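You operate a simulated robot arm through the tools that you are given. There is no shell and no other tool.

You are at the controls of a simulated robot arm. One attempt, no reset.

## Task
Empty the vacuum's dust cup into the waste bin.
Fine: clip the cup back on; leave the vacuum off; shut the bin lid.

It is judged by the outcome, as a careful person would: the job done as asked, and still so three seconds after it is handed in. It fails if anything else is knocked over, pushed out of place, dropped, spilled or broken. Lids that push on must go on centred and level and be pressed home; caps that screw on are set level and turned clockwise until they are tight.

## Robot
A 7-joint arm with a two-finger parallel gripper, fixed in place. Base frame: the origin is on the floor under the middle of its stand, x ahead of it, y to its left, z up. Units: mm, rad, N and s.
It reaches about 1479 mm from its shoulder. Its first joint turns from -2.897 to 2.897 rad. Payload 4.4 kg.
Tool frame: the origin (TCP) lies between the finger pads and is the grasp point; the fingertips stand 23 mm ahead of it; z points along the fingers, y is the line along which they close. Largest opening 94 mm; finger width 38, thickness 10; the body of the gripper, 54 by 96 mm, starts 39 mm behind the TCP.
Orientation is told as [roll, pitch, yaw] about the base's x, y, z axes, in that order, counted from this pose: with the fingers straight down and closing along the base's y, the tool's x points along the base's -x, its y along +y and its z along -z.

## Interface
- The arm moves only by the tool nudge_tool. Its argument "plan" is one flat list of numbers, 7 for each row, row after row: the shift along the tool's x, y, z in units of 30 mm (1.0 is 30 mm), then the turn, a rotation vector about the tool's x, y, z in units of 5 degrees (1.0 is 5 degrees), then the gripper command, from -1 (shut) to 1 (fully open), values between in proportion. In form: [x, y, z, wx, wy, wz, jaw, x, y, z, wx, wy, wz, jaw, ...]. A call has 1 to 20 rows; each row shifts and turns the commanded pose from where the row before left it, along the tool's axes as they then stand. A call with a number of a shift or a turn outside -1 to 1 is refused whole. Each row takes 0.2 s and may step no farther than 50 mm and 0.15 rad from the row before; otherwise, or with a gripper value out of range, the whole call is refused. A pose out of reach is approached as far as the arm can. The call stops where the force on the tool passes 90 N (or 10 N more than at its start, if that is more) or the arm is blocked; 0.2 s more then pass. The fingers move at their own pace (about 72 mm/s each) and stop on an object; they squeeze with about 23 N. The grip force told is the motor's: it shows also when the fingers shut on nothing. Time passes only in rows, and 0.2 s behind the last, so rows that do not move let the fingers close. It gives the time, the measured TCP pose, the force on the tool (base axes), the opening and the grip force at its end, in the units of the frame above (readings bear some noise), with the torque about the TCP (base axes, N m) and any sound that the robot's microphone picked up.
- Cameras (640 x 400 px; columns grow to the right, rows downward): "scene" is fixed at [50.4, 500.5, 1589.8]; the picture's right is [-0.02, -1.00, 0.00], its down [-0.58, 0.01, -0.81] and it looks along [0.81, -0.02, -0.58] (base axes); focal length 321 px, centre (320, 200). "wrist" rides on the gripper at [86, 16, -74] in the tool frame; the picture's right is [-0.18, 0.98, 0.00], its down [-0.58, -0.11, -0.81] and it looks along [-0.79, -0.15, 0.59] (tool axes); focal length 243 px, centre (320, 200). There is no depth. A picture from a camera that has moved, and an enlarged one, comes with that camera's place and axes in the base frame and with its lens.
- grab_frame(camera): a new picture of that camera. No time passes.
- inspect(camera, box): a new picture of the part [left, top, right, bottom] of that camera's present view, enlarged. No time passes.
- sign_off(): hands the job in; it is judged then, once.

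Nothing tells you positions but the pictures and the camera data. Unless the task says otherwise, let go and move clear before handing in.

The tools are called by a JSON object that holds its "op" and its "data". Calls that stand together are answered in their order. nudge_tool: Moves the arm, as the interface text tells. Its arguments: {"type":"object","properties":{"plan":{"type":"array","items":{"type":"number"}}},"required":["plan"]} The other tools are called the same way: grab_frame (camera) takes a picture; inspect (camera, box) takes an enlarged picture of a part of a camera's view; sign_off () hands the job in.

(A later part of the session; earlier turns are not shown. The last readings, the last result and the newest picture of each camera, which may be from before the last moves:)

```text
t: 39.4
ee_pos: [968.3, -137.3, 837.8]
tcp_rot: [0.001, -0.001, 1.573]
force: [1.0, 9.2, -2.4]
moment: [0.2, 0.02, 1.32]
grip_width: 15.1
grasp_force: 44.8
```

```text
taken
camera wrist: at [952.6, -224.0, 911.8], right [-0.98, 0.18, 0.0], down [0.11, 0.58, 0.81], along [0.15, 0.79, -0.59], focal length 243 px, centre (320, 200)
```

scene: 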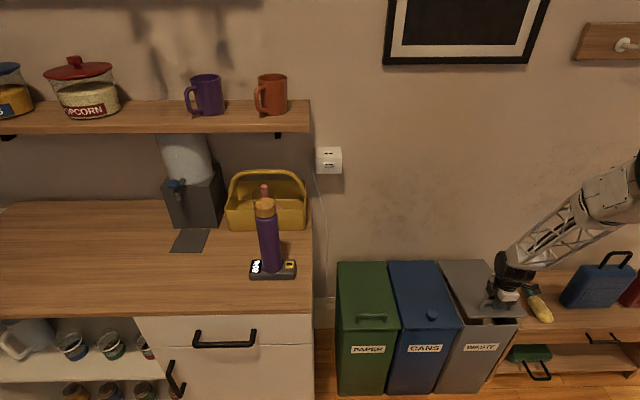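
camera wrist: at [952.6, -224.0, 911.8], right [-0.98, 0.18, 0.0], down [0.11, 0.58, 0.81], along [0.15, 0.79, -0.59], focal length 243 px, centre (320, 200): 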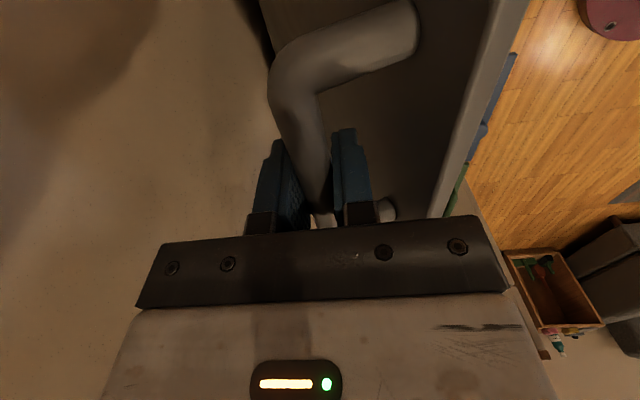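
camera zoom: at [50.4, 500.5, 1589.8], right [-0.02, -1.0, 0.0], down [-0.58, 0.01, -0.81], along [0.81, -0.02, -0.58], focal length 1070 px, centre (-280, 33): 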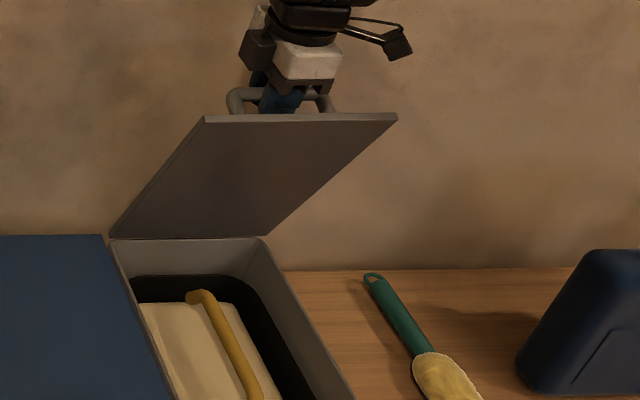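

At about 70° now. I'll continue to about 80° while tilting the hand back slightly to keep the palm off the wall.

{"op": "nudge_tool", "data": {"plan": [0, -0.422, -0.072, 1, 0, 0, -1, 0, -0.426, -0.035, 1, 0, 0, -1, 0, -0.425, 0.04, 1, 0, 0, -1, 0, -0.42, 0.076, 0, 0, 0, -1, 0, 0, 0, 0, 0, 0, -1]}}

{"op": "inspect", "data": {"camera": "scene", "box": [420, 190, 580, 310]}}

{"op": "grab_frame", "data": {"camera": "wrist"}}

```text
t: 40.6
ee_pos: [1020.8, -137.2, 845.0]
tcp_rot: [-0.263, 0.0, 1.572]
force: [-0.2, -2.0, -6.5]
moment: [-0.71, -0.08, 1.41]
grip_width: 15.5
grasp_force: 44.8
```

```text
3.33 times, centred on (500, 250) of scene
camera zoom: at [50.4, 500.5, 1589.8], right [-0.02, -1.0, 0.0], down [-0.58, 0.01, -0.81], along [0.81, -0.02, -0.58], focal length 1070 px, centre (-280, 33)
```

zoom: 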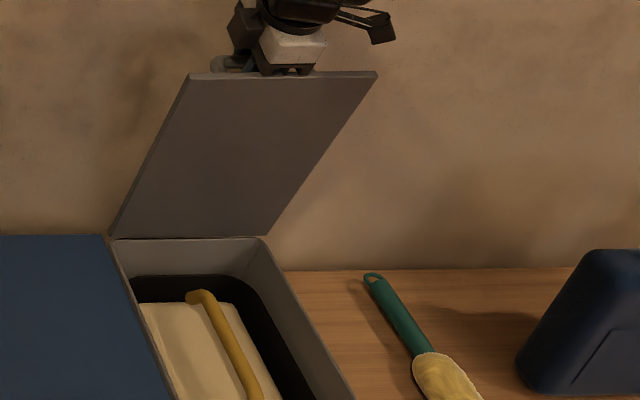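

```text
taken
camera wrist: at [985.1, -224.6, 911.6], right [-0.95, 0.18, -0.25], down [-0.1, 0.58, 0.81], along [0.3, 0.79, -0.53], focal length 243 px, centre (320, 200)
```

wrist: 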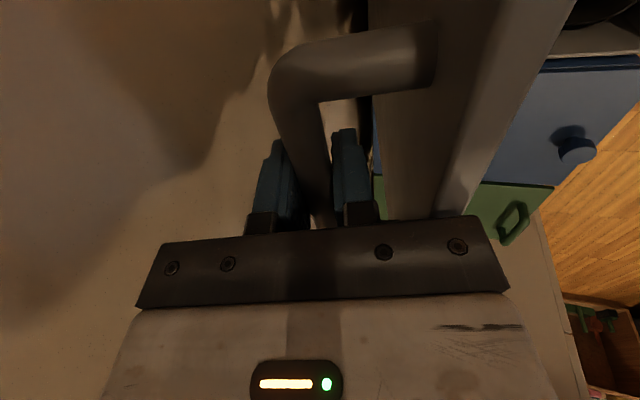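

{"op": "nudge_tool", "data": {"plan": [0, -0.413, 0.114, 0, 0, 0, -1, 0, -0.413, 0.114, 0, 0, 0, -1, 0, 0, 0, 0, 0, 0, -1]}}

{"op": "grab_frame", "data": {"camera": "wrist"}}

{"op": "inspect", "data": {"camera": "scene", "box": [420, 190, 580, 310]}}

```text
t: 41.4
ee_pos: [1045.4, -136.8, 846.2]
tcp_rot: [-0.261, 0.0, 1.57]
force: [-4.2, -7.6, 5.1]
moment: [-0.06, 1.21, 1.6]
grip_width: 15.5
grasp_force: 45.6
```

```text
taken
camera wrist: at [1010.7, -224.6, 912.2], right [-0.95, 0.18, -0.25], down [-0.1, 0.58, 0.81], along [0.3, 0.79, -0.53], focal length 243 px, centre (320, 200)
```

wrist: 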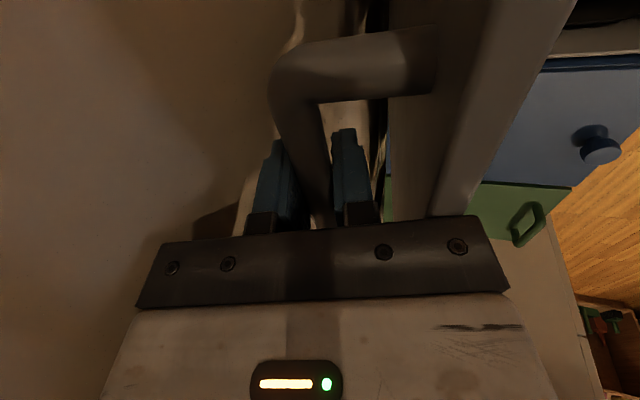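

```text
3.33 times, centred on (500, 250) of scene
camera zoom: at [50.4, 500.5, 1589.8], right [-0.02, -1.0, 0.0], down [-0.58, 0.01, -0.81], along [0.81, -0.02, -0.58], focal length 1070 px, centre (-280, 33)
```

zoom: 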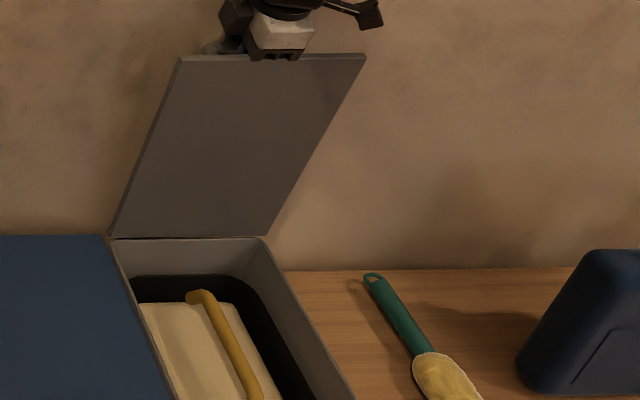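

The lid is at about 85°. I'll loosen the grip slightly (the inner finger still blocks the bar from falling) to test whether the hinge holds the lid by itself.

{"op": "nudge_tool", "data": {"plan": [0, 0.06, -0.017, 0, 0, 0, -0.6, 0, 0.06, -0.017, 0, 0, 0, -0.49, 0, 0, 0, 0, 0, 0, -0.49, 0, 0, 0, 0, 0, 0, -0.49]}}

{"op": "grab_frame", "data": {"camera": "wrist"}}

{"op": "inspect", "data": {"camera": "wrist", "box": [220, 100, 420, 240]}}

```text
t: 42.4
ee_pos: [1041.3, -138.2, 845.3]
tcp_rot: [-0.263, -0.001, 1.572]
force: [-0.3, 2.3, 3.0]
moment: [-0.15, 0.21, -0.14]
grip_width: 23.9
grasp_force: 0.0
```

```text
taken
camera wrist: at [1006.8, -224.3, 911.7], right [-0.95, 0.18, -0.25], down [-0.1, 0.58, 0.81], along [0.3, 0.79, -0.53], focal length 243 px, centre (320, 200)
```

wrist: 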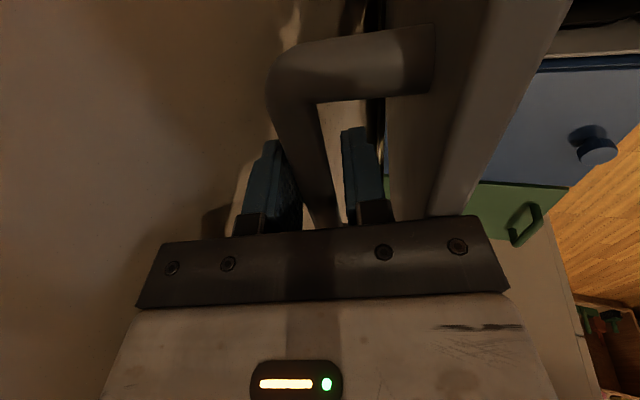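

```text
2.86 times, centred on (320, 170) of wrist
camera zoom: at [1006.8, -224.3, 911.7], right [-0.95, 0.18, -0.25], down [-0.1, 0.58, 0.81], along [0.3, 0.79, -0.53], focal length 693 px, centre (320, 286)
```

zoom: 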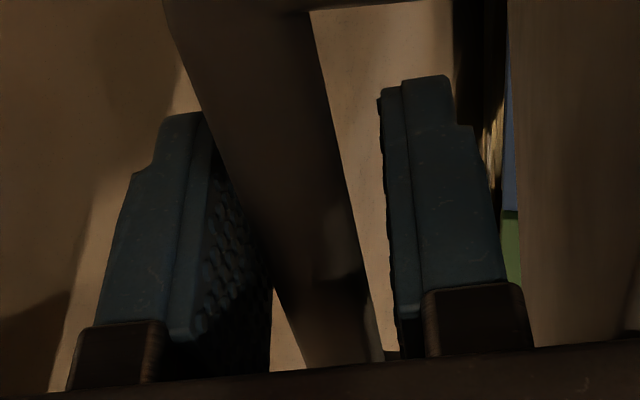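

The bar hangs free between the fingers without leaning on the inner one, so the hinge seems to hold. I'll withdraw straight up and confirm.

{"op": "nudge_tool", "data": {"plan": [0, -0.06, -0.25, 0, 0, 0, -0.49, 0, -0.06, -0.25, 0, 0, 0, -0.49, 0, -0.06, -0.25, 0, 0, 0, -0.49, 0, -0.08, -0.32, 0, 0, 0, -0.49, 0, -0.08, -0.32, 0, 0, 0, -0.49, 0, -0.08, -0.32, 0, 0, 0, -0.49]}}

{"op": "grab_frame", "data": {"camera": "wrist"}}

{"op": "inspect", "data": {"camera": "scene", "box": [420, 190, 580, 310]}}

```text
t: 43.8
ee_pos: [1039.7, -138.1, 898.7]
tcp_rot: [-0.262, 0.0, 1.574]
force: [0.5, 0.1, -0.4]
moment: [0.0, -0.01, -0.02]
grip_width: 24.1
grasp_force: 0.2
```

```text
taken
camera wrist: at [1005.1, -224.7, 964.6], right [-0.95, 0.18, -0.25], down [-0.1, 0.58, 0.81], along [0.3, 0.79, -0.53], focal length 243 px, centre (320, 200)
```

wrist: 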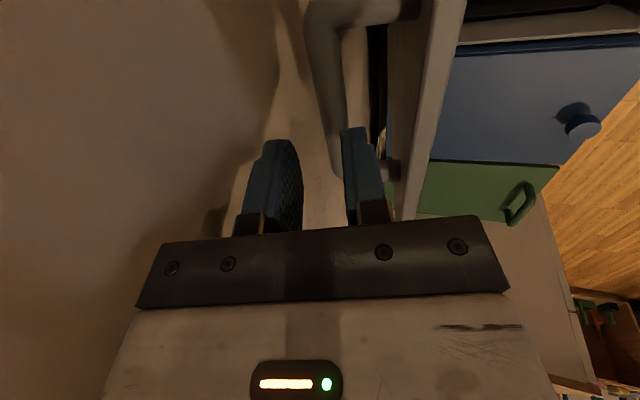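

```text
3.33 times, centred on (500, 250) of scene
camera zoom: at [50.4, 500.5, 1589.8], right [-0.02, -1.0, 0.0], down [-0.58, 0.01, -0.81], along [0.81, -0.02, -0.58], focal length 1070 px, centre (-280, 33)
```

zoom: 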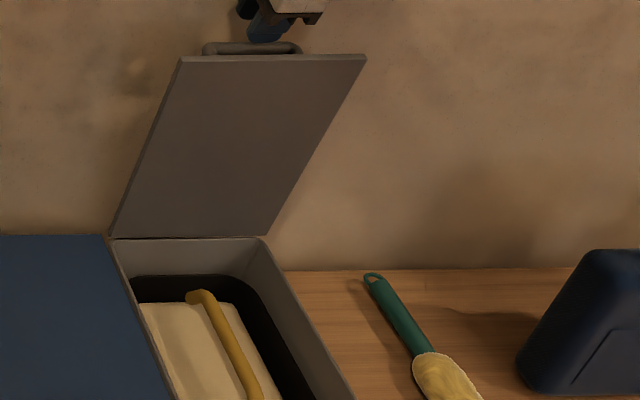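

The lid stays open on its own. I'll raise clear, back off, and rehearse in free space the horizontal tool pose and the wrist roll I'd need for pouring.

{"op": "nudge_tool", "data": {"plan": [0, -0.173, -0.644, 0, 0, 0, -0.4, 0, -0.173, -0.644, 0, 0, 0, -0.2, 0, 0.845, -0.227, 0, 0, 0, 0, 0, 0.845, -0.227, 0, 0, 0, 0.5, 0, 0.845, -0.227, 0, 0, 0, 1, 0, 0.845, -0.227, 0, 0, 0, 1, 0, 0.845, -0.227, 0, 0, 0, 1, 0, 0.845, -0.227, 0, 0, 0, 1, 0, 0.845, -0.227, 0, 0, 0, 1, 0, 0.845, -0.227, 0, 0, 0, 1]}}

{"op": "nudge_tool", "data": {"plan": [0, 0, 0, 1, 0, 0, 1, 0, 0, 0, 1, 0, 0, 1, 0, 0, 0, 1, 0, 0, 1, 0, 0, 0, 1, 0, 0, 1, 0, 0, 0, 1, 0, 0, 1, 0, 0, 0, 1, 0, 0, 1, 0, 0, 0, 1, 0, 0, 1, 0, 0, 0, 1, 0, 0, 1, 0, 0, 0, 1, 0, 0, 1, 0, 0, 0, 1, 0, 0, 1, 0, 0, 0, 1, 0, 0, 1, 0, 0, 0, 1, 0, 0, 1, 0, 0, 0, 1, 0, 0, 1, 0, 0, 0, 1, 0, 0, 1, 0, 0, 0, 1, 0, 0, 1]}}

{"op": "grab_frame", "data": {"camera": "scene"}}

{"op": "grab_frame", "data": {"camera": "wrist"}}

```text
t: 46.0
ee_pos: [831.5, -137.3, 937.1]
tcp_rot: [-0.26, 0.0, 1.571]
force: [0.2, 0.1, -0.3]
moment: [-0.03, -0.03, 0.02]
grip_width: 94.2
grasp_force: 0.0
```

```text
t: 49.2
ee_pos: [835.1, -136.4, 946.5]
tcp_rot: [-0.991, 0.001, 1.57]
force: [-1.1, 1.4, 0.6]
moment: [-0.02, 0.02, -0.01]
grip_width: 93.9
grasp_force: 0.0
out of reach, approached as far as the arm can: row 9, 10, 11, 12, 13, 14, 15
```

```text
taken
```

scene: 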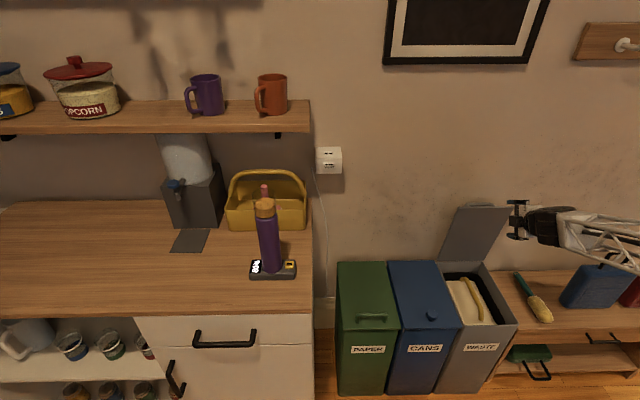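

```text
taken
camera wrist: at [762.6, -223.0, 972.4], right [-0.54, 0.19, -0.82], down [-0.61, 0.58, 0.53], along [0.58, 0.79, -0.2], focal length 243 px, centre (320, 200)
```

wrist: 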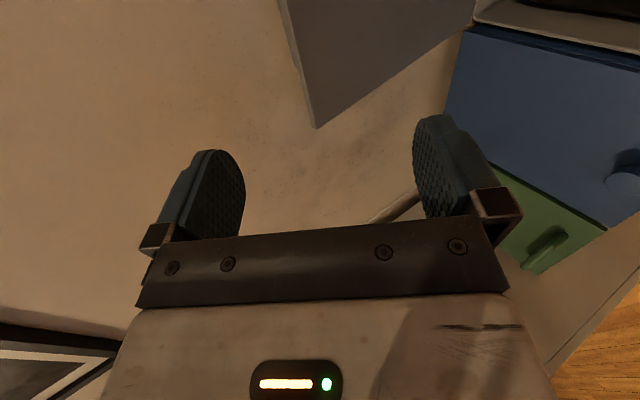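

The arm's wrist is limited when pointing along +x (the forearm comes in from the right). I'll undo that tilt and try pointing the tool along +y instead, which suits the forearm direction.

{"op": "nudge_tool", "data": {"plan": [0, 0, 0, -1, 0, 0, 1, 0, 0, 0, -1, 0, 0, 1, 0, 0, 0, -1, 0, 0, 1, 0, 0, 0, -1, 0, 0, 1, 0, 0, 0, -1, 0, 0, 1, 0, 0, 0, -1, 0, 0, 1, 0, 0, 0, -1, 0, 0, 1, 0, 0, 0, -1, 0, 0, 1, 0, 0, 0, -1, 0, 0, 1, 0, 0, 0, -1, 0, 0, 1, 0, 0, 0, -1, 0, 0, 1, 0, 0, 0, -1, 0, 0, 1, 0, 0, 0, -1, 0, 0, 1, 0, 0, 0, -1, 0, 0, 1, 0, 0, 0, -1, 0, 0, 1, 0, 0, 0, -1, 0, 0, 1, 0, 0, 0, -1, 0, 0, 1, 0, 0, 0, -1, 0, 0, 1]}}

```text
t: 53.0
ee_pos: [834.1, -136.3, 946.2]
tcp_rot: [0.582, 0.001, 1.569]
force: [-0.1, 0.6, -0.9]
moment: [0.0, -0.02, -0.01]
grip_width: 94.0
grasp_force: 0.0
```

{"op": "nudge_tool", "data": {"plan": [0, 0, 0, 1, 0, 0, 1, 0, 0, 0, 1, 0, 0, 1, 0, 0, 0, 1, 0, 0, 1, 0, 0, 0, 1, 0, 0, 1, 0, 0, 0, 1, 0, 0, 1, 0, 0, 0, 1, 0, 0, 1, 0, 0, 0, 0.67, 0, 0, 1, 0, 0, 0, 0, -1, 0, 1, 0, 0, 0, 0, -1, 0, 1, 0, 0, 0, 0, -1, 0, 1, 0, 0, 0, 0, -1, 0, 1, 0, 0, 0, 0, -1, 0, 1, 0, 0, 0, 0, -1, 0, 1, 0, 0, 0, 0, -1, 0, 1, 0, 0, 0, 0, -1, 0, 1, 0, 0, 0, 0, -1, 0, 1]}}

{"op": "nudge_tool", "data": {"plan": [0, 0, 0, 0, -1, 0, 1, 0, 0, 0, 0, -1, 0, 1, 0, 0, 0, 0, -1, 0, 1, 0, 0, 0, 0, -1, 0, 1, 0, 0, 0, 0, -1, 0, 1, 0, 0, 0, 0, -1, 0, 1, 0, 0, 0, 0, -1, 0, 1, 0, 0, 0, 0, -1, 0, 1, 0, 0, 0, 0, -1, 0, 1]}}

{"op": "grab_frame", "data": {"camera": "scene"}}

{"op": "grab_frame", "data": {"camera": "wrist"}}

```text
t: 56.4
ee_pos: [834.7, -136.4, 946.0]
tcp_rot: [-0.005, -0.786, 1.572]
force: [0.1, -0.1, 0.1]
moment: [0.0, 0.01, 0.0]
grip_width: 93.8
grasp_force: 0.0
```

```text
t: 58.4
ee_pos: [834.7, -135.8, 947.7]
tcp_rot: [-2.03, -1.568, -2.681]
force: [0.5, -0.9, 0.6]
moment: [0.0, -0.01, 0.01]
grip_width: 94.1
grasp_force: 0.0
```

```text
taken
```

scene: 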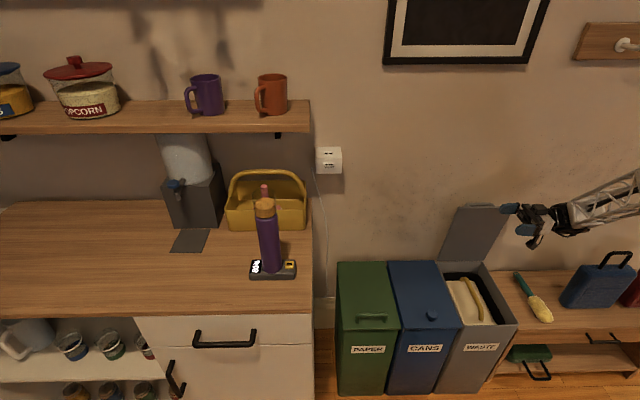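

```text
taken
camera wrist: at [817.9, -211.6, 858.2], right [-0.98, 0.0, 0.18], down [0.11, -0.81, 0.58], along [0.15, 0.59, 0.79], focal length 243 px, centre (320, 200)
```

wrist: 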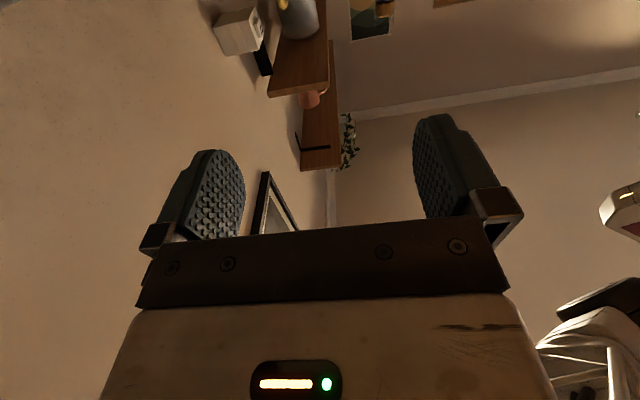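

The tool now points along +y with the camera underneath. I'll rehearse the pouring roll about the tool axis here to make sure it's within the wrist's range.

{"op": "nudge_tool", "data": {"plan": [0, 0, 0, 0, 0, 1, 1, 0, 0, 0, 0, 0, 1, 1, 0, 0, 0, 0, 0, 1, 1, 0, 0, 0, 0, 0, 1, 1, 0, 0, 0, 0, 0, 1, 1, 0, 0, 0, 0, 0, 1, 1, 0, 0, 0, 0, 0, 1, 1, 0, 0, 0, 0, 0, 1, 1, 0, 0, 0, 0, 0, 1, 1, 0, 0, 0, 0, 0, 1, 1, 0, 0, 0, 0, 0, 1, 1, 0, 0, 0, 0, 0, 1, 1, 0, 0, 0, 0, 0, 1, 1, 0, 0, 0, 0, 0, 1, 1, 0, 0, 0, 0, 0, 1, 1, 0, 0, 0, 0, 0, 1, 1, 0, 0, 0, 0, 0, 1, 1, 0, 0, 0, 0, 0, 1, 1, 0, 0, 0, 0, 0, 1, 1, 0, 0, 0, 0, 0, 1, 1]}}

{"op": "nudge_tool", "data": {"plan": [0, 0, 0, 0, 0, 1, 1, 0, 0, 0, 0, 0, 1, 1, 0, 0, 0, 0, 0, 1, 1, 0, 0, 0, 0, 0, 1, 1, 0, 0, 0, 0, 0, 1, 1, 0, 0, 0, 0, 0, 1, 1, 0, 0, 0, 0, 0, 1, 1, 0, 0, 0, 0, 0, 1, 1, 0, 0, 0, 0, 0, 1, 1, 0, 0, 0, 0, 0, 1, 1, 0, 0, 0, 0, 0, 1, 1, 0, 0, 0, 0, 0, 1, 1, 0, 0, 0, 0, 0, 1, 1, 0, 0, 0, 0, 0, 1, 1, 0, 0, 0, 0, 0, 1, 1, 0, 0, 0, 0, 0, 1, 1]}}

{"op": "grab_frame", "data": {"camera": "scene"}}

{"op": "grab_frame", "data": {"camera": "wrist"}}

```text
t: 62.6
ee_pos: [834.1, -136.3, 944.6]
tcp_rot: [1.571, 0.173, -0.001]
force: [0.7, -1.3, 0.3]
moment: [0.01, -0.01, -0.01]
grip_width: 93.8
grasp_force: 0.1
```

```text
t: 66.0
ee_pos: [833.3, -136.3, 945.4]
tcp_rot: [1.896, 1.569, 0.325]
force: [-0.1, 0.0, 0.6]
moment: [0.01, -0.01, -0.01]
grip_width: 93.9
grasp_force: 0.0
```

```text
taken
```

scene: 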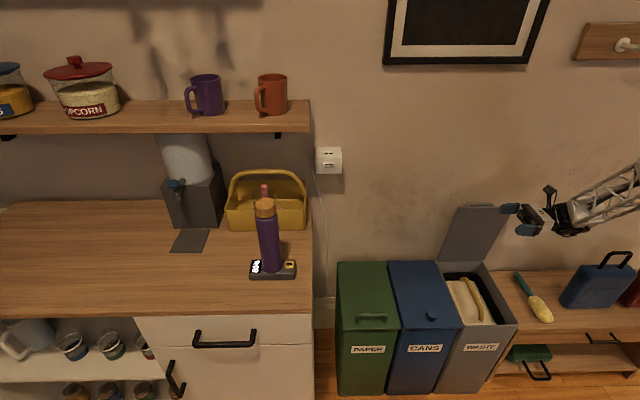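

```text
taken
camera wrist: at [849.7, -211.3, 1031.2], right [0.98, 0.0, -0.18], down [-0.11, -0.81, -0.58], along [-0.15, 0.59, -0.79], focal length 243 px, centre (320, 200)
```

wrist: 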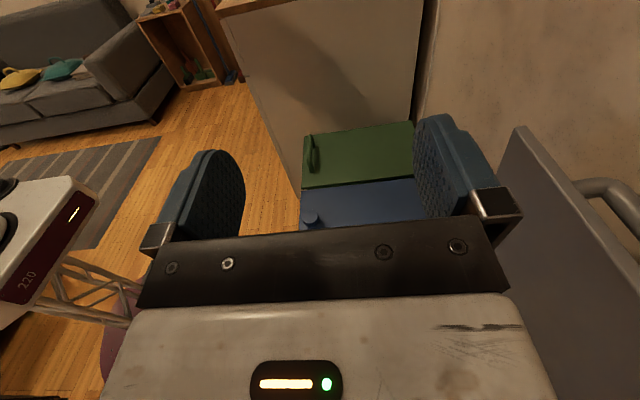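

The full 180° roll works, so the pour is feasible with the tool pointing along +y. In this pose the camera looks down on the grasp, so I'll take it toward the vacuum from its right side for a precise look at the cup.

{"op": "nudge_tool", "data": {"plan": [0.435, -0.265, 0.956, 0, 0, 0, 1, 0.435, -0.265, 0.956, 0, 0, 0, 1, 0.435, -0.265, 0.956, 0, 0, 0, 1, 0.435, -0.265, 0.956, 0, 0, 0, 1, 0.435, -0.265, 0.956, 0, 0, 0, 1, 0.435, -0.265, 0.956, 0, 0, 0, 1, 0.435, -0.265, 0.956, 0, 0, 0, 1, 0.435, -0.265, 0.956, 0, 0, 0, 1, 0.435, -0.265, 0.956, 0, 0, 0, 1, 0.435, -0.265, 0.956, 0, 0, 0, 1, 0.435, -0.265, 0.956, 0, 0, 0, 1, 0.435, -0.265, 0.956, 0, 0, 0, 1, 0.435, -0.265, 0.956, 0, 0, 0, 1, 0.435, -0.265, 0.956, 0, 0, 0, 1, 0.435, -0.265, 0.956, 0, 0, 0, 1, 0.435, -0.265, 0.956, 0, 0, 0, 1, 0.435, -0.265, 0.956, 0, 0, 0, 1, 0.435, -0.265, 0.956, 0, 0, 0, 1]}}

{"op": "grab_frame", "data": {"camera": "wrist"}}

{"op": "grab_frame", "data": {"camera": "scene"}}

```text
t: 69.8
ee_pos: [690.2, 379.3, 1181.8]
tcp_rot: [1.599, 1.569, 0.026]
force: [-0.1, 1.0, 0.3]
moment: [0.0, 0.03, 0.0]
grip_width: 94.2
grasp_force: 0.1
```

```text
taken
camera wrist: at [705.4, 304.8, 1266.6], right [0.98, 0.0, -0.18], down [-0.11, -0.81, -0.58], along [-0.15, 0.59, -0.79], focal length 243 px, centre (320, 200)
```

wrist: 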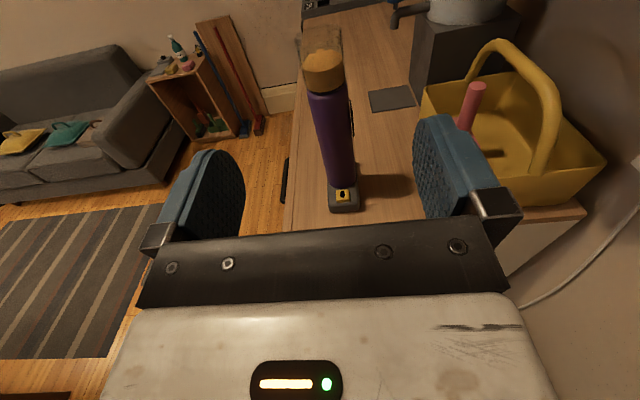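

```text
taken
```

scene: 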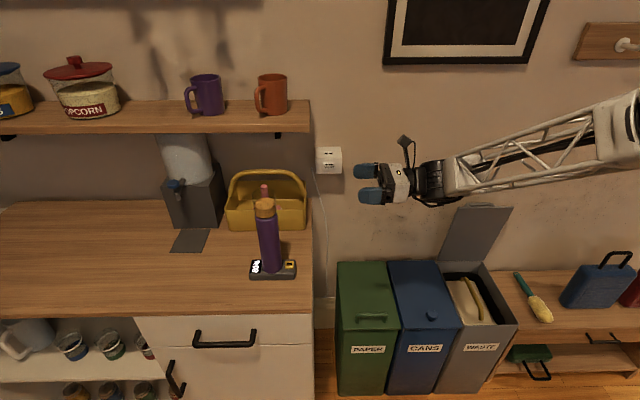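

{"op": "inspect", "data": {"camera": "wrist", "box": [270, 10, 390, 110]}}

{"op": "inspect", "data": {"camera": "wrist", "box": [290, 70, 400, 230]}}

```text
4.00 times, centred on (330, 60) of wrist
camera zoom: at [705.4, 304.8, 1266.6], right [0.98, 0.0, -0.18], down [-0.11, -0.81, -0.58], along [-0.15, 0.59, -0.79], focal length 970 px, centre (280, 760)
```

zoom: 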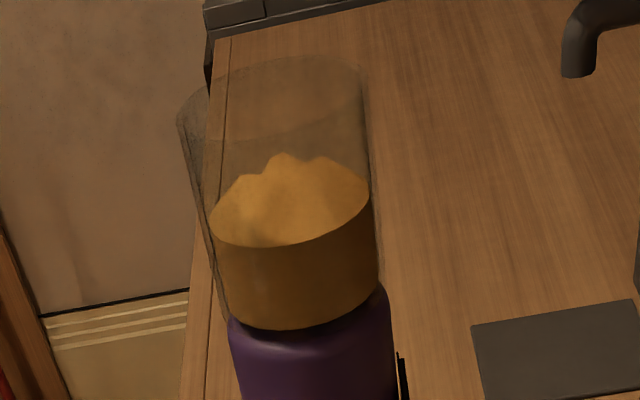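

```text
2.50 times, centred on (345, 150) of wrist
camera zoom: at [705.4, 304.8, 1266.6], right [0.98, 0.0, -0.18], down [-0.11, -0.81, -0.58], along [-0.15, 0.59, -0.79], focal length 606 px, centre (258, 325)
```

zoom: 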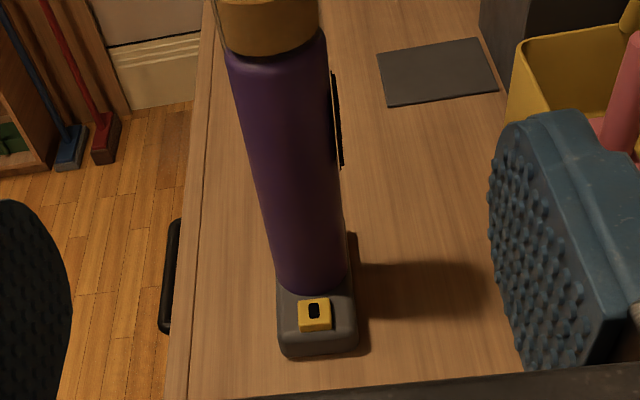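

There seems to be a translucent tapered tab on the cup's -x side — possibly the clip. I'll move in closer to look at it before touching anything.

{"op": "nudge_tool", "data": {"plan": [0.167, -0.417, 0.833, 0, 0, 0, 1, 0.167, -0.417, 0.833, 0, 0, 0, 1, 0.167, -0.417, 0.833, 0, 0, 0, 1, 0.167, -0.417, 0.833, 0, 0, 0, 1]}}

{"op": "grab_frame", "data": {"camera": "wrist"}}

{"op": "inspect", "data": {"camera": "wrist", "box": [310, 10, 430, 140]}}

{"op": "inspect", "data": {"camera": "scene", "box": [250, 180, 285, 215]}}

```text
t: 70.8
ee_pos: [640.2, 479.9, 1202.2]
tcp_rot: [1.766, 1.566, 0.194]
force: [-0.7, 0.5, 0.6]
moment: [0.01, -0.05, -0.02]
grip_width: 93.8
grasp_force: 0.1
```

```text
taken
camera wrist: at [655.2, 405.0, 1287.1], right [0.98, 0.0, -0.18], down [-0.11, -0.81, -0.58], along [-0.14, 0.59, -0.79], focal length 243 px, centre (320, 200)
```

wrist: 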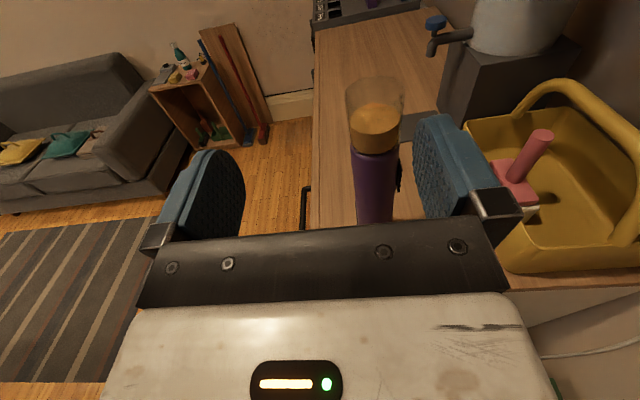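

```text
3.08 times, centred on (370, 75) of wrist
camera zoom: at [655.2, 405.0, 1287.1], right [0.98, 0.0, -0.18], down [-0.11, -0.81, -0.58], along [-0.14, 0.59, -0.79], focal length 746 px, centre (166, 585)
```

zoom: 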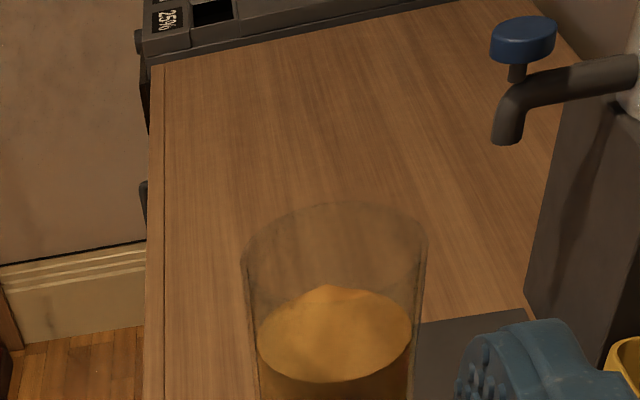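

```text
11.43 times, centred on (268, 198) of scene
camera zoom: at [50.4, 500.5, 1589.8], right [-0.02, -1.0, 0.0], down [-0.58, 0.01, -0.81], along [0.81, -0.02, -0.58], focal length 3670 px, centre (920, 229)
```

zoom: 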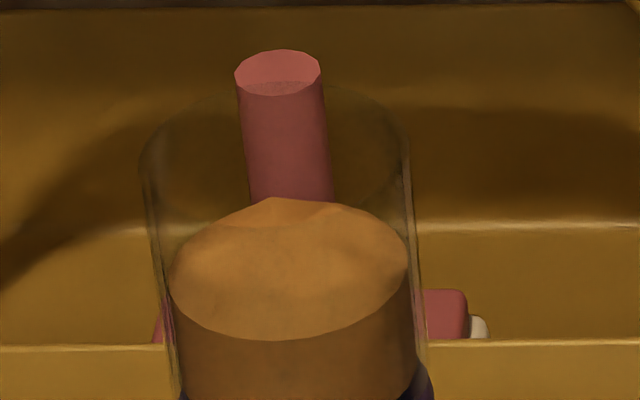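

From here the cup is a plain clear cylinder: rim centre at about [682, 619, 1157], about 56 mm across, bottom near z≈1097, with dust up to about 1128. I'll line up level with it at z≈1130, then look again before closing in.

{"op": "nudge_tool", "data": {"plan": [-0.803, 0.47, 0.057, 0, 0, 0, 1, -0.803, 0.47, 0.057, 0, 0, 0, 1, -0.803, 0.47, 0.057, 0, 0, 0, 1, 0, 0, 0, 0, 0, 0, 1]}}

{"op": "grab_frame", "data": {"camera": "wrist"}}

{"op": "inspect", "data": {"camera": "scene", "box": [240, 160, 360, 240]}}

```text
t: 71.8
ee_pos: [683.3, 486.1, 1128.5]
tcp_rot: [1.693, 1.569, 0.12]
force: [-0.3, 0.0, 0.7]
moment: [0.05, 0.02, 0.01]
grip_width: 94.0
grasp_force: 0.1
```

```text
taken
camera wrist: at [698.2, 410.4, 1214.1], right [0.98, 0.0, -0.18], down [-0.11, -0.81, -0.58], along [-0.14, 0.59, -0.79], focal length 243 px, centre (320, 200)
```

wrist: 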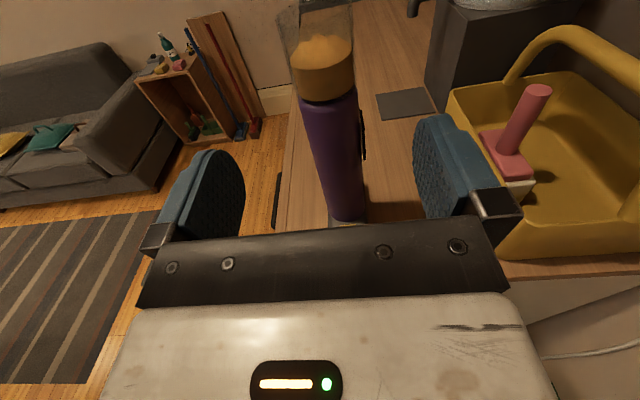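

```text
5.00 times, centred on (300, 200) of scene
camera zoom: at [50.4, 500.5, 1589.8], right [-0.02, -1.0, 0.0], down [-0.58, 0.01, -0.81], along [0.81, -0.02, -0.58], focal length 1606 px, centre (420, 200)
```

zoom: 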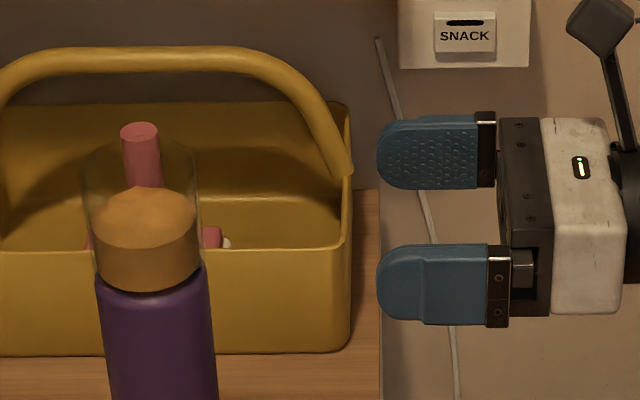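

{"op": "inspect", "data": {"camera": "wrist", "box": [265, 0, 375, 110]}}

```text
3.64 times, centred on (320, 55) of wrist
camera zoom: at [698.2, 410.4, 1214.1], right [0.98, 0.0, -0.18], down [-0.11, -0.81, -0.58], along [-0.14, 0.59, -0.79], focal length 882 px, centre (320, 727)
```

zoom: 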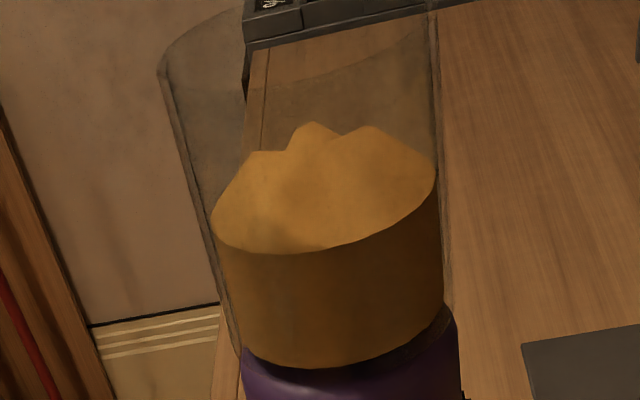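

The cup is centred between the fingers. I'll move forward around it.

{"op": "nudge_tool", "data": {"plan": [0.01, 0, 0.74, 0, 0, 0, 1, 0.01, 0, 0.74, 0, 0, 0, 1, 0.01, 0, 0.74, 0, 0, 0, 1, 0.01, 0, 0.74, 0, 0, 0, 1, 0, 0, 0.74, 0, 0, 0, 1, 0, 0, 0.7, 0, 0, 0, 1]}}

{"op": "grab_frame", "data": {"camera": "wrist"}}

{"op": "inspect", "data": {"camera": "scene", "box": [240, 160, 360, 240]}}

```text
t: 73.2
ee_pos: [682.8, 618.0, 1130.0]
tcp_rot: [1.622, 1.566, 0.049]
force: [1.3, 0.5, 1.0]
moment: [0.02, -0.02, -0.02]
grip_width: 94.1
grasp_force: 0.1
```

```text
taken
camera wrist: at [698.2, 542.8, 1215.1], right [0.98, 0.0, -0.18], down [-0.11, -0.81, -0.58], along [-0.14, 0.59, -0.79], focal length 243 px, centre (320, 200)
```

wrist: 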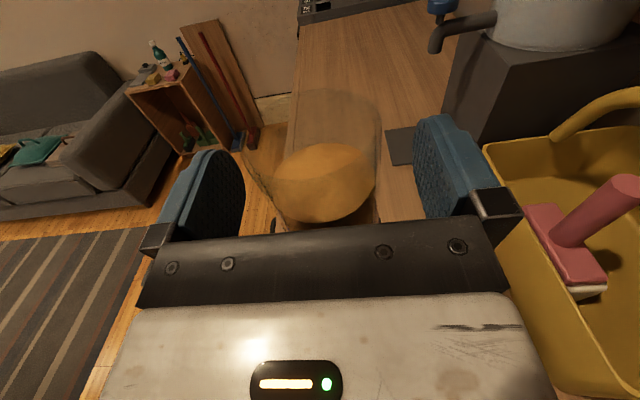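

```text
5.00 times, centred on (300, 200) of scene
camera zoom: at [50.4, 500.5, 1589.8], right [-0.02, -1.0, 0.0], down [-0.58, 0.01, -0.81], along [0.81, -0.02, -0.58], focal length 1606 px, centre (420, 200)
```

zoom: 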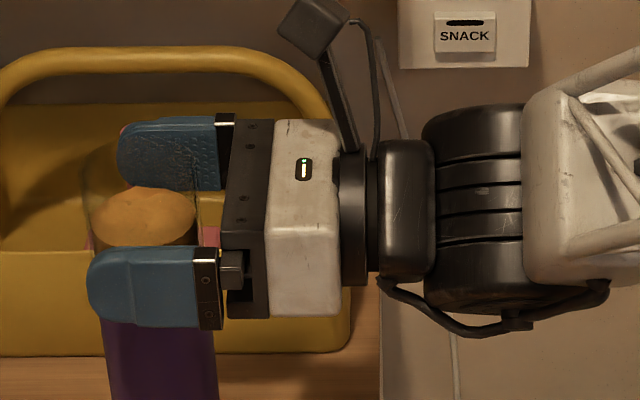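

The cup is between the pads with the palm clear. I'll close the gripper on the cup.

{"op": "nudge_tool", "data": {"plan": [0, 0, 0, 0, 0, 0, 0.4, 0, 0, 0, 0, 0, 0, 0.25, 0, 0, 0, 0, 0, 0, 0.2, 0, 0, 0, 0, 0, 0, 0.15]}}

{"op": "grab_frame", "data": {"camera": "wrist"}}

```text
t: 74.2
ee_pos: [682.1, 618.3, 1129.8]
tcp_rot: [1.708, 1.566, 0.134]
force: [0.2, -0.1, -0.8]
moment: [0.01, 0.01, 0.0]
grip_width: 55.4
grasp_force: 1.4
heard: snap
```

```text
taken
camera wrist: at [698.0, 542.7, 1215.1], right [0.98, 0.0, -0.18], down [-0.11, -0.81, -0.58], along [-0.15, 0.59, -0.79], focal length 243 px, centre (320, 200)
```

wrist: 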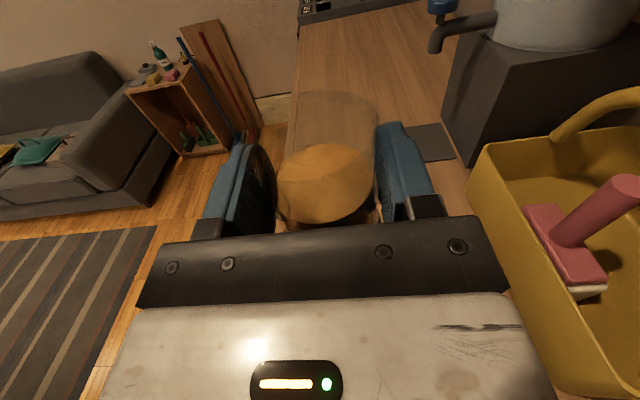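

I heard a snap as the pads touched, with only a light grip so far. I'll check how the cup sits before doing more.

{"op": "inspect", "data": {"camera": "wrist", "box": [240, 70, 420, 240]}}

{"op": "inspect", "data": {"camera": "scene", "box": [240, 170, 320, 290]}}

{"op": "inspect", "data": {"camera": "scene", "box": [250, 180, 290, 240]}}

```text
2.35 times, centred on (330, 155) of wrist
camera zoom: at [698.0, 542.7, 1215.1], right [0.98, 0.0, -0.18], down [-0.11, -0.81, -0.58], along [-0.15, 0.59, -0.79], focal length 571 px, centre (296, 306)
```

zoom: 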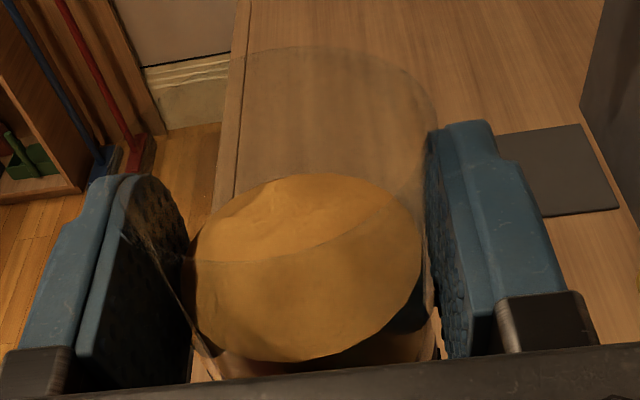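

```text
3.33 times, centred on (280, 230) of scene
camera zoom: at [50.4, 500.5, 1589.8], right [-0.02, -1.0, 0.0], down [-0.58, 0.01, -0.81], along [0.81, -0.02, -0.58], focal length 1070 px, centre (453, 100)
```

zoom: 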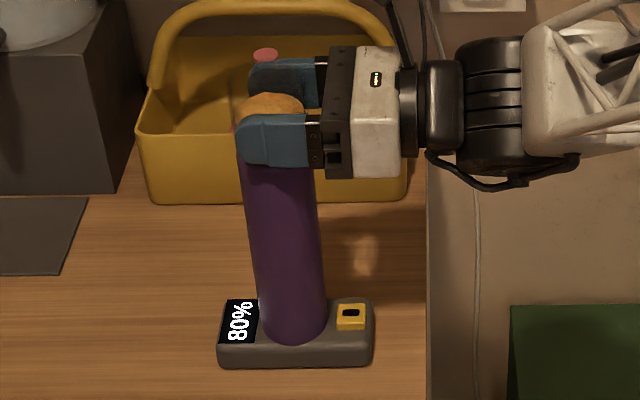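

```text
6.67 times, centred on (270, 210) of scene
camera zoom: at [50.4, 500.5, 1589.8], right [-0.02, -1.0, 0.0], down [-0.58, 0.01, -0.81], along [0.81, -0.02, -0.58], focal length 2141 px, centre (653, 133)
```

zoom: 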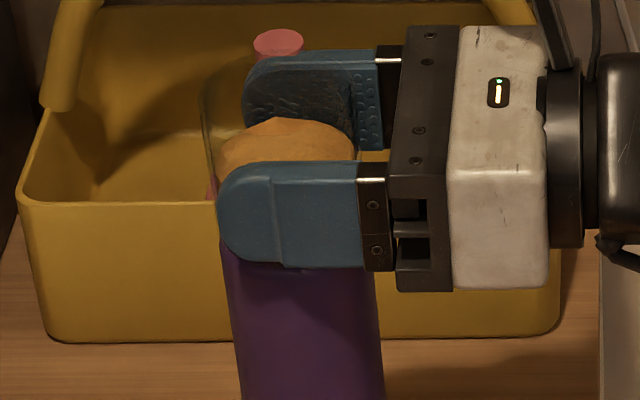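

Nothing looks damaged; the snap is most likely the cup's clip letting go. I'll firm up the grip and then lift just a little to see whether the cup separates from the body.

{"op": "nudge_tool", "data": {"plan": [0, 0, 0, 0, 0, 0, 0.0, 0, 0, 0, 0, 0, 0, -0.4, 0, 0, 0, 0, 0, 0, -1, 0, 0, 0, 0, 0, 0, -1]}}

{"op": "nudge_tool", "data": {"plan": [0.1, 0, 0, 0, 0, 0, -1, 0.1, 0, 0, 0, 0, 0, -1, 0.1, 0, 0, 0, 0, 0, -1, 0, 0, 0, 0, 0, 0, -1]}}

{"op": "inspect", "data": {"camera": "scene", "box": [240, 170, 320, 290]}}

{"op": "inspect", "data": {"camera": "scene", "box": [250, 180, 290, 240]}}

{"op": "grab_frame", "data": {"camera": "wrist"}}

```text
t: 75.2
ee_pos: [682.3, 617.2, 1129.5]
tcp_rot: [1.71, 1.567, 0.138]
force: [-0.5, -0.3, 0.1]
moment: [-0.03, 0.0, -0.01]
grip_width: 54.6
grasp_force: 23.3
```

```text
t: 76.2
ee_pos: [682.1, 618.4, 1139.2]
tcp_rot: [1.729, 1.566, 0.157]
force: [-0.6, -0.2, -1.6]
moment: [0.0, 0.0, -0.01]
grip_width: 54.6
grasp_force: 22.7
```

```text
3.33 times, centred on (280, 230) of scene
camera zoom: at [50.4, 500.5, 1589.8], right [-0.02, -1.0, 0.0], down [-0.58, 0.01, -0.81], along [0.81, -0.02, -0.58], focal length 1070 px, centre (453, 100)
```

zoom: 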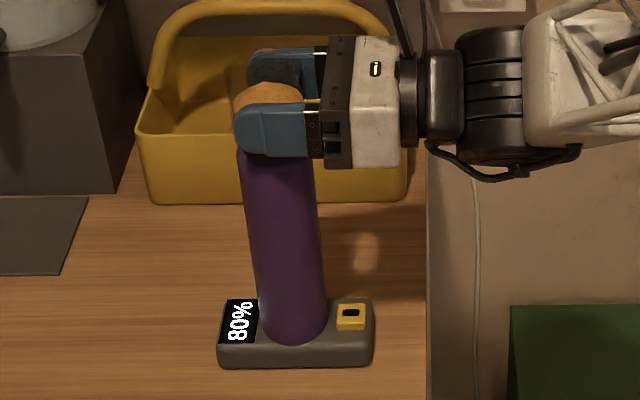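

```text
6.67 times, centred on (270, 210) of scene
camera zoom: at [50.4, 500.5, 1589.8], right [-0.02, -1.0, 0.0], down [-0.58, 0.01, -0.81], along [0.81, -0.02, -0.58], focal length 2141 px, centre (653, 133)
```

zoom: 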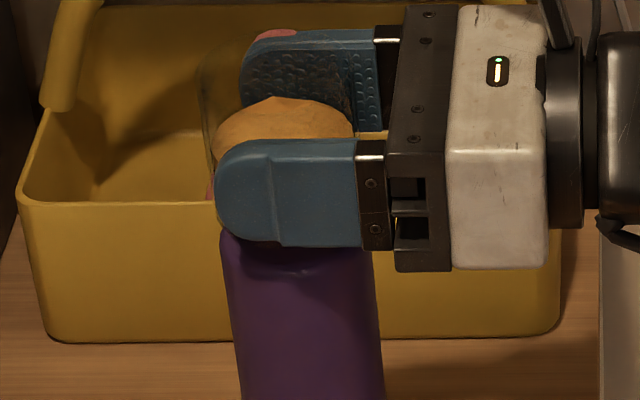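

```text
taken
camera wrist: at [697.7, 542.6, 1224.6], right [0.98, 0.0, -0.18], down [-0.11, -0.81, -0.58], along [-0.15, 0.59, -0.79], focal length 243 px, centre (320, 200)
```

wrist: 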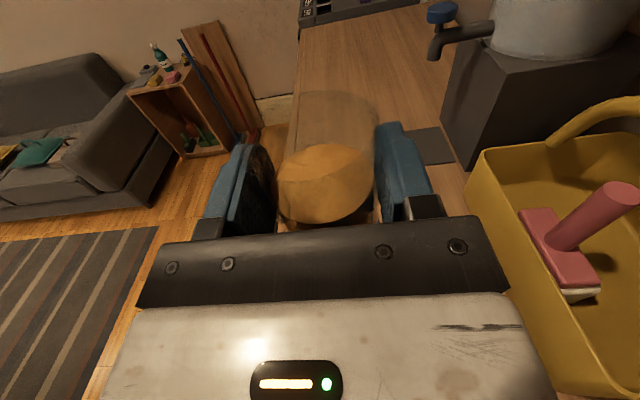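

The cup has come free and lifts easily (about 1.6 N) while the vacuum stays put in its dock. The seated grip pose is about [682.4, 617.8, 1129.8]. I'll lift it clear, keeping it upright.

{"op": "nudge_tool", "data": {"plan": [0.2, 0, 0, 0, 0, 0, -1, 0.3, 0, 0, 0, 0, 0, -1, 0.4, 0, 0, 0, 0, 0, -1, 0.5, 0, 0, 0, 0, 0, -1, 0.5, 0, 0, 0, 0, 0, -1, 0.4, 0, 0, 0, 0, 0, -1, 0.2, 0, 0, 0, 0, 0, -1]}}

{"op": "inspect", "data": {"camera": "scene", "box": [240, 140, 320, 260]}}

{"op": "inspect", "data": {"camera": "wrist", "box": [240, 70, 420, 240]}}

```text
t: 77.8
ee_pos: [682.4, 617.2, 1215.6]
tcp_rot: [1.672, 1.568, 0.1]
force: [0.0, -0.6, -0.9]
moment: [-0.03, 0.01, 0.01]
grip_width: 54.4
grasp_force: 23.1
```

```text
3.33 times, centred on (280, 200) of scene
camera zoom: at [50.4, 500.5, 1589.8], right [-0.02, -1.0, 0.0], down [-0.58, 0.01, -0.81], along [0.81, -0.02, -0.58], focal length 1070 px, centre (453, 200)
```

zoom: 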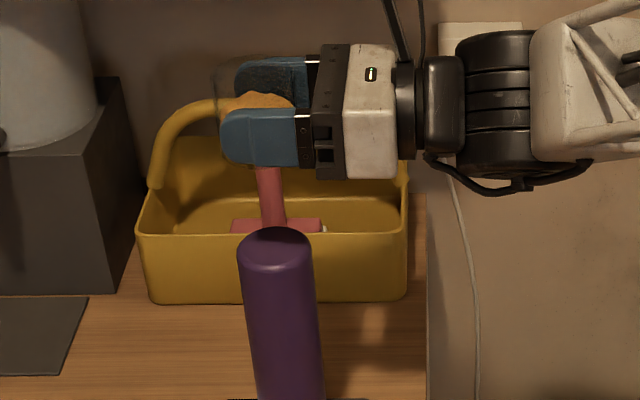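

```text
2.35 times, centred on (330, 155) of wrist
camera zoom: at [697.8, 542.6, 1300.5], right [0.98, 0.0, -0.18], down [-0.11, -0.81, -0.58], along [-0.14, 0.59, -0.79], focal length 571 px, centre (296, 306)
```

zoom: 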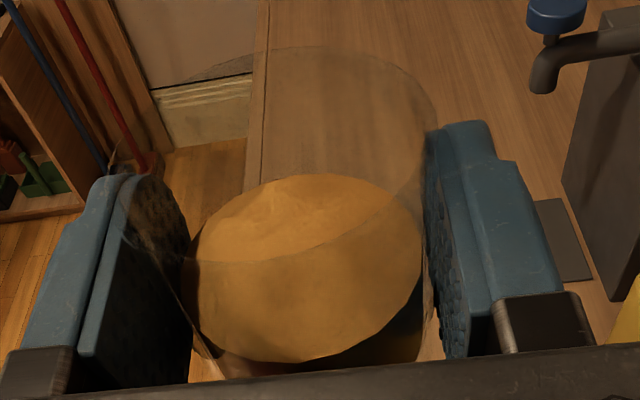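

The cup is off with its dust still inside, and the body remains docked. Now I'll carry it upright to a point high above the open waste bin.

{"op": "nudge_tool", "data": {"plan": [-0.1, 0.06, -0.25, 0, 0, 0, -1, -0.244, 0.125, -0.505, 0, 0, 0, -1, -0.407, 0.209, -0.841, 0, 0, 0, -1, -0.407, 0.209, -0.841, 0, 0, 0, -1, -0.407, 0.209, -0.841, 0, 0, 0, -1, -0.407, 0.209, -0.841, 0, 0, 0, -1, -0.407, 0.209, -0.841, 0, 0, 0, -1, -0.407, 0.209, -0.841, 0, 0, 0, -1, -0.407, 0.209, -0.841, 0, 0, 0, -1, -0.407, 0.209, -0.841, 0, 0, 0, -1, -0.407, 0.209, -0.841, 0, 0, 0, -1, -0.407, 0.209, -0.841, 0, 0, 0, -1, -0.407, 0.209, -0.841, 0, 0, 0, -1, -0.407, 0.209, -0.841, 0, 0, 0, -1, -0.25, 0.125, -0.5, 0, 0, 0, -1, -0.1, 0.06, -0.25, 0, 0, 0, -1]}}

{"op": "grab_frame", "data": {"camera": "scene"}}

{"op": "grab_frame", "data": {"camera": "wrist"}}

```text
t: 81.2
ee_pos: [769.6, 269.5, 1049.5]
tcp_rot: [1.731, 1.566, 0.158]
force: [0.3, 0.4, 0.0]
moment: [0.0, -0.02, -0.03]
grip_width: 54.2
grasp_force: 23.0
```

```text
taken
```

scene: 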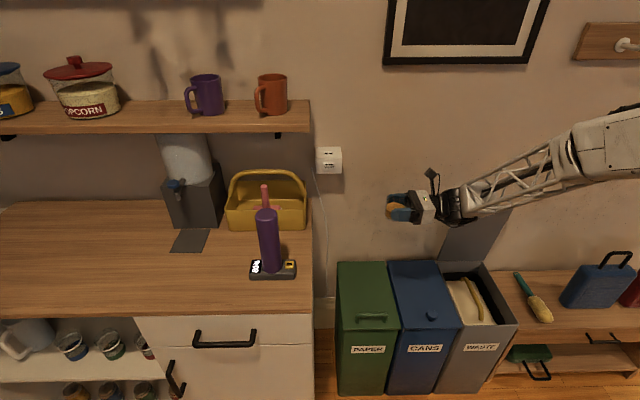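

```text
taken
camera wrist: at [784.7, 194.2, 1133.4], right [0.98, 0.0, -0.18], down [-0.11, -0.81, -0.58], along [-0.15, 0.59, -0.79], focal length 243 px, centre (320, 200)
```

wrist: 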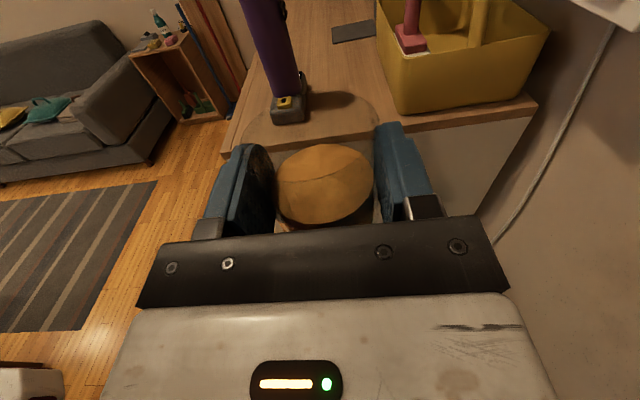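

{"op": "nudge_tool", "data": {"plan": [-0.166, 0.083, -0.341, 0, 0, 0, -1, -0.333, 0.166, -0.682, 0, 0, 0, -1, -0.416, 0.208, -0.853, 0, 0, 0, -1, -0.416, 0.208, -0.853, 0, 0, 0, -1, -0.416, 0.208, -0.853, 0, 0, 0, -1, -0.416, 0.208, -0.853, 0, 0, 0, -1, -0.416, 0.208, -0.853, 0, 0, 0, -1, -0.416, 0.208, -0.853, 0, 0, 0, -1, -0.416, 0.208, -0.853, 0, 0, 0, -1, -0.416, 0.208, -0.853, 0, 0, 0, -1, -0.416, 0.208, -0.853, 0, 0, 0, -1, -0.416, 0.208, -0.853, 0, 0, 0, -1, -0.416, 0.208, -0.853, 0, 0, 0, -1, -0.416, 0.208, -0.853, 0, 0, 0, -1, -0.416, 0.208, -0.853, 0, 0, 0, -1, -0.416, 0.208, -0.853, 0, 0, 0, -1, -0.208, 0.104, -0.427, 0, 0, 0, -1, -0.125, 0.062, -0.256, 0, 0, 0, -1]}}

{"op": "grab_frame", "data": {"camera": "scene"}}

{"op": "grab_frame", "data": {"camera": "wrist"}}

```text
t: 85.0
ee_pos: [868.4, -142.0, 847.7]
tcp_rot: [1.762, 1.567, 0.187]
force: [-0.3, 0.1, -0.3]
moment: [-0.01, 0.01, -0.01]
grip_width: 54.4
grasp_force: 23.3
```

```text
taken
```

scene: 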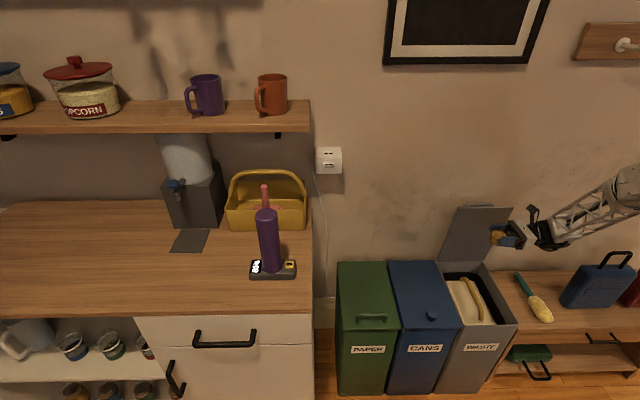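

```text
taken
camera wrist: at [884.4, -215.8, 932.8], right [0.98, 0.0, -0.18], down [-0.11, -0.81, -0.58], along [-0.15, 0.59, -0.79], focal length 243 px, centre (320, 200)
```

wrist: 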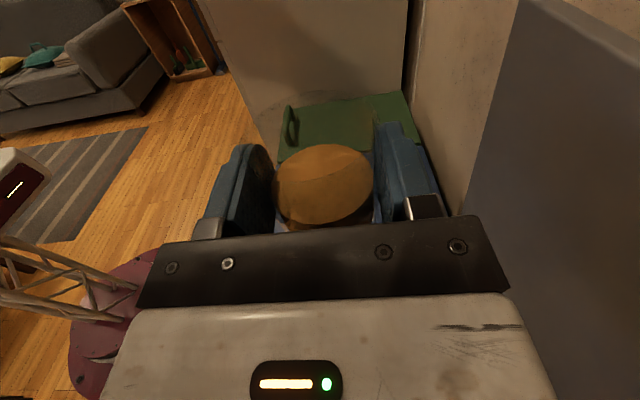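

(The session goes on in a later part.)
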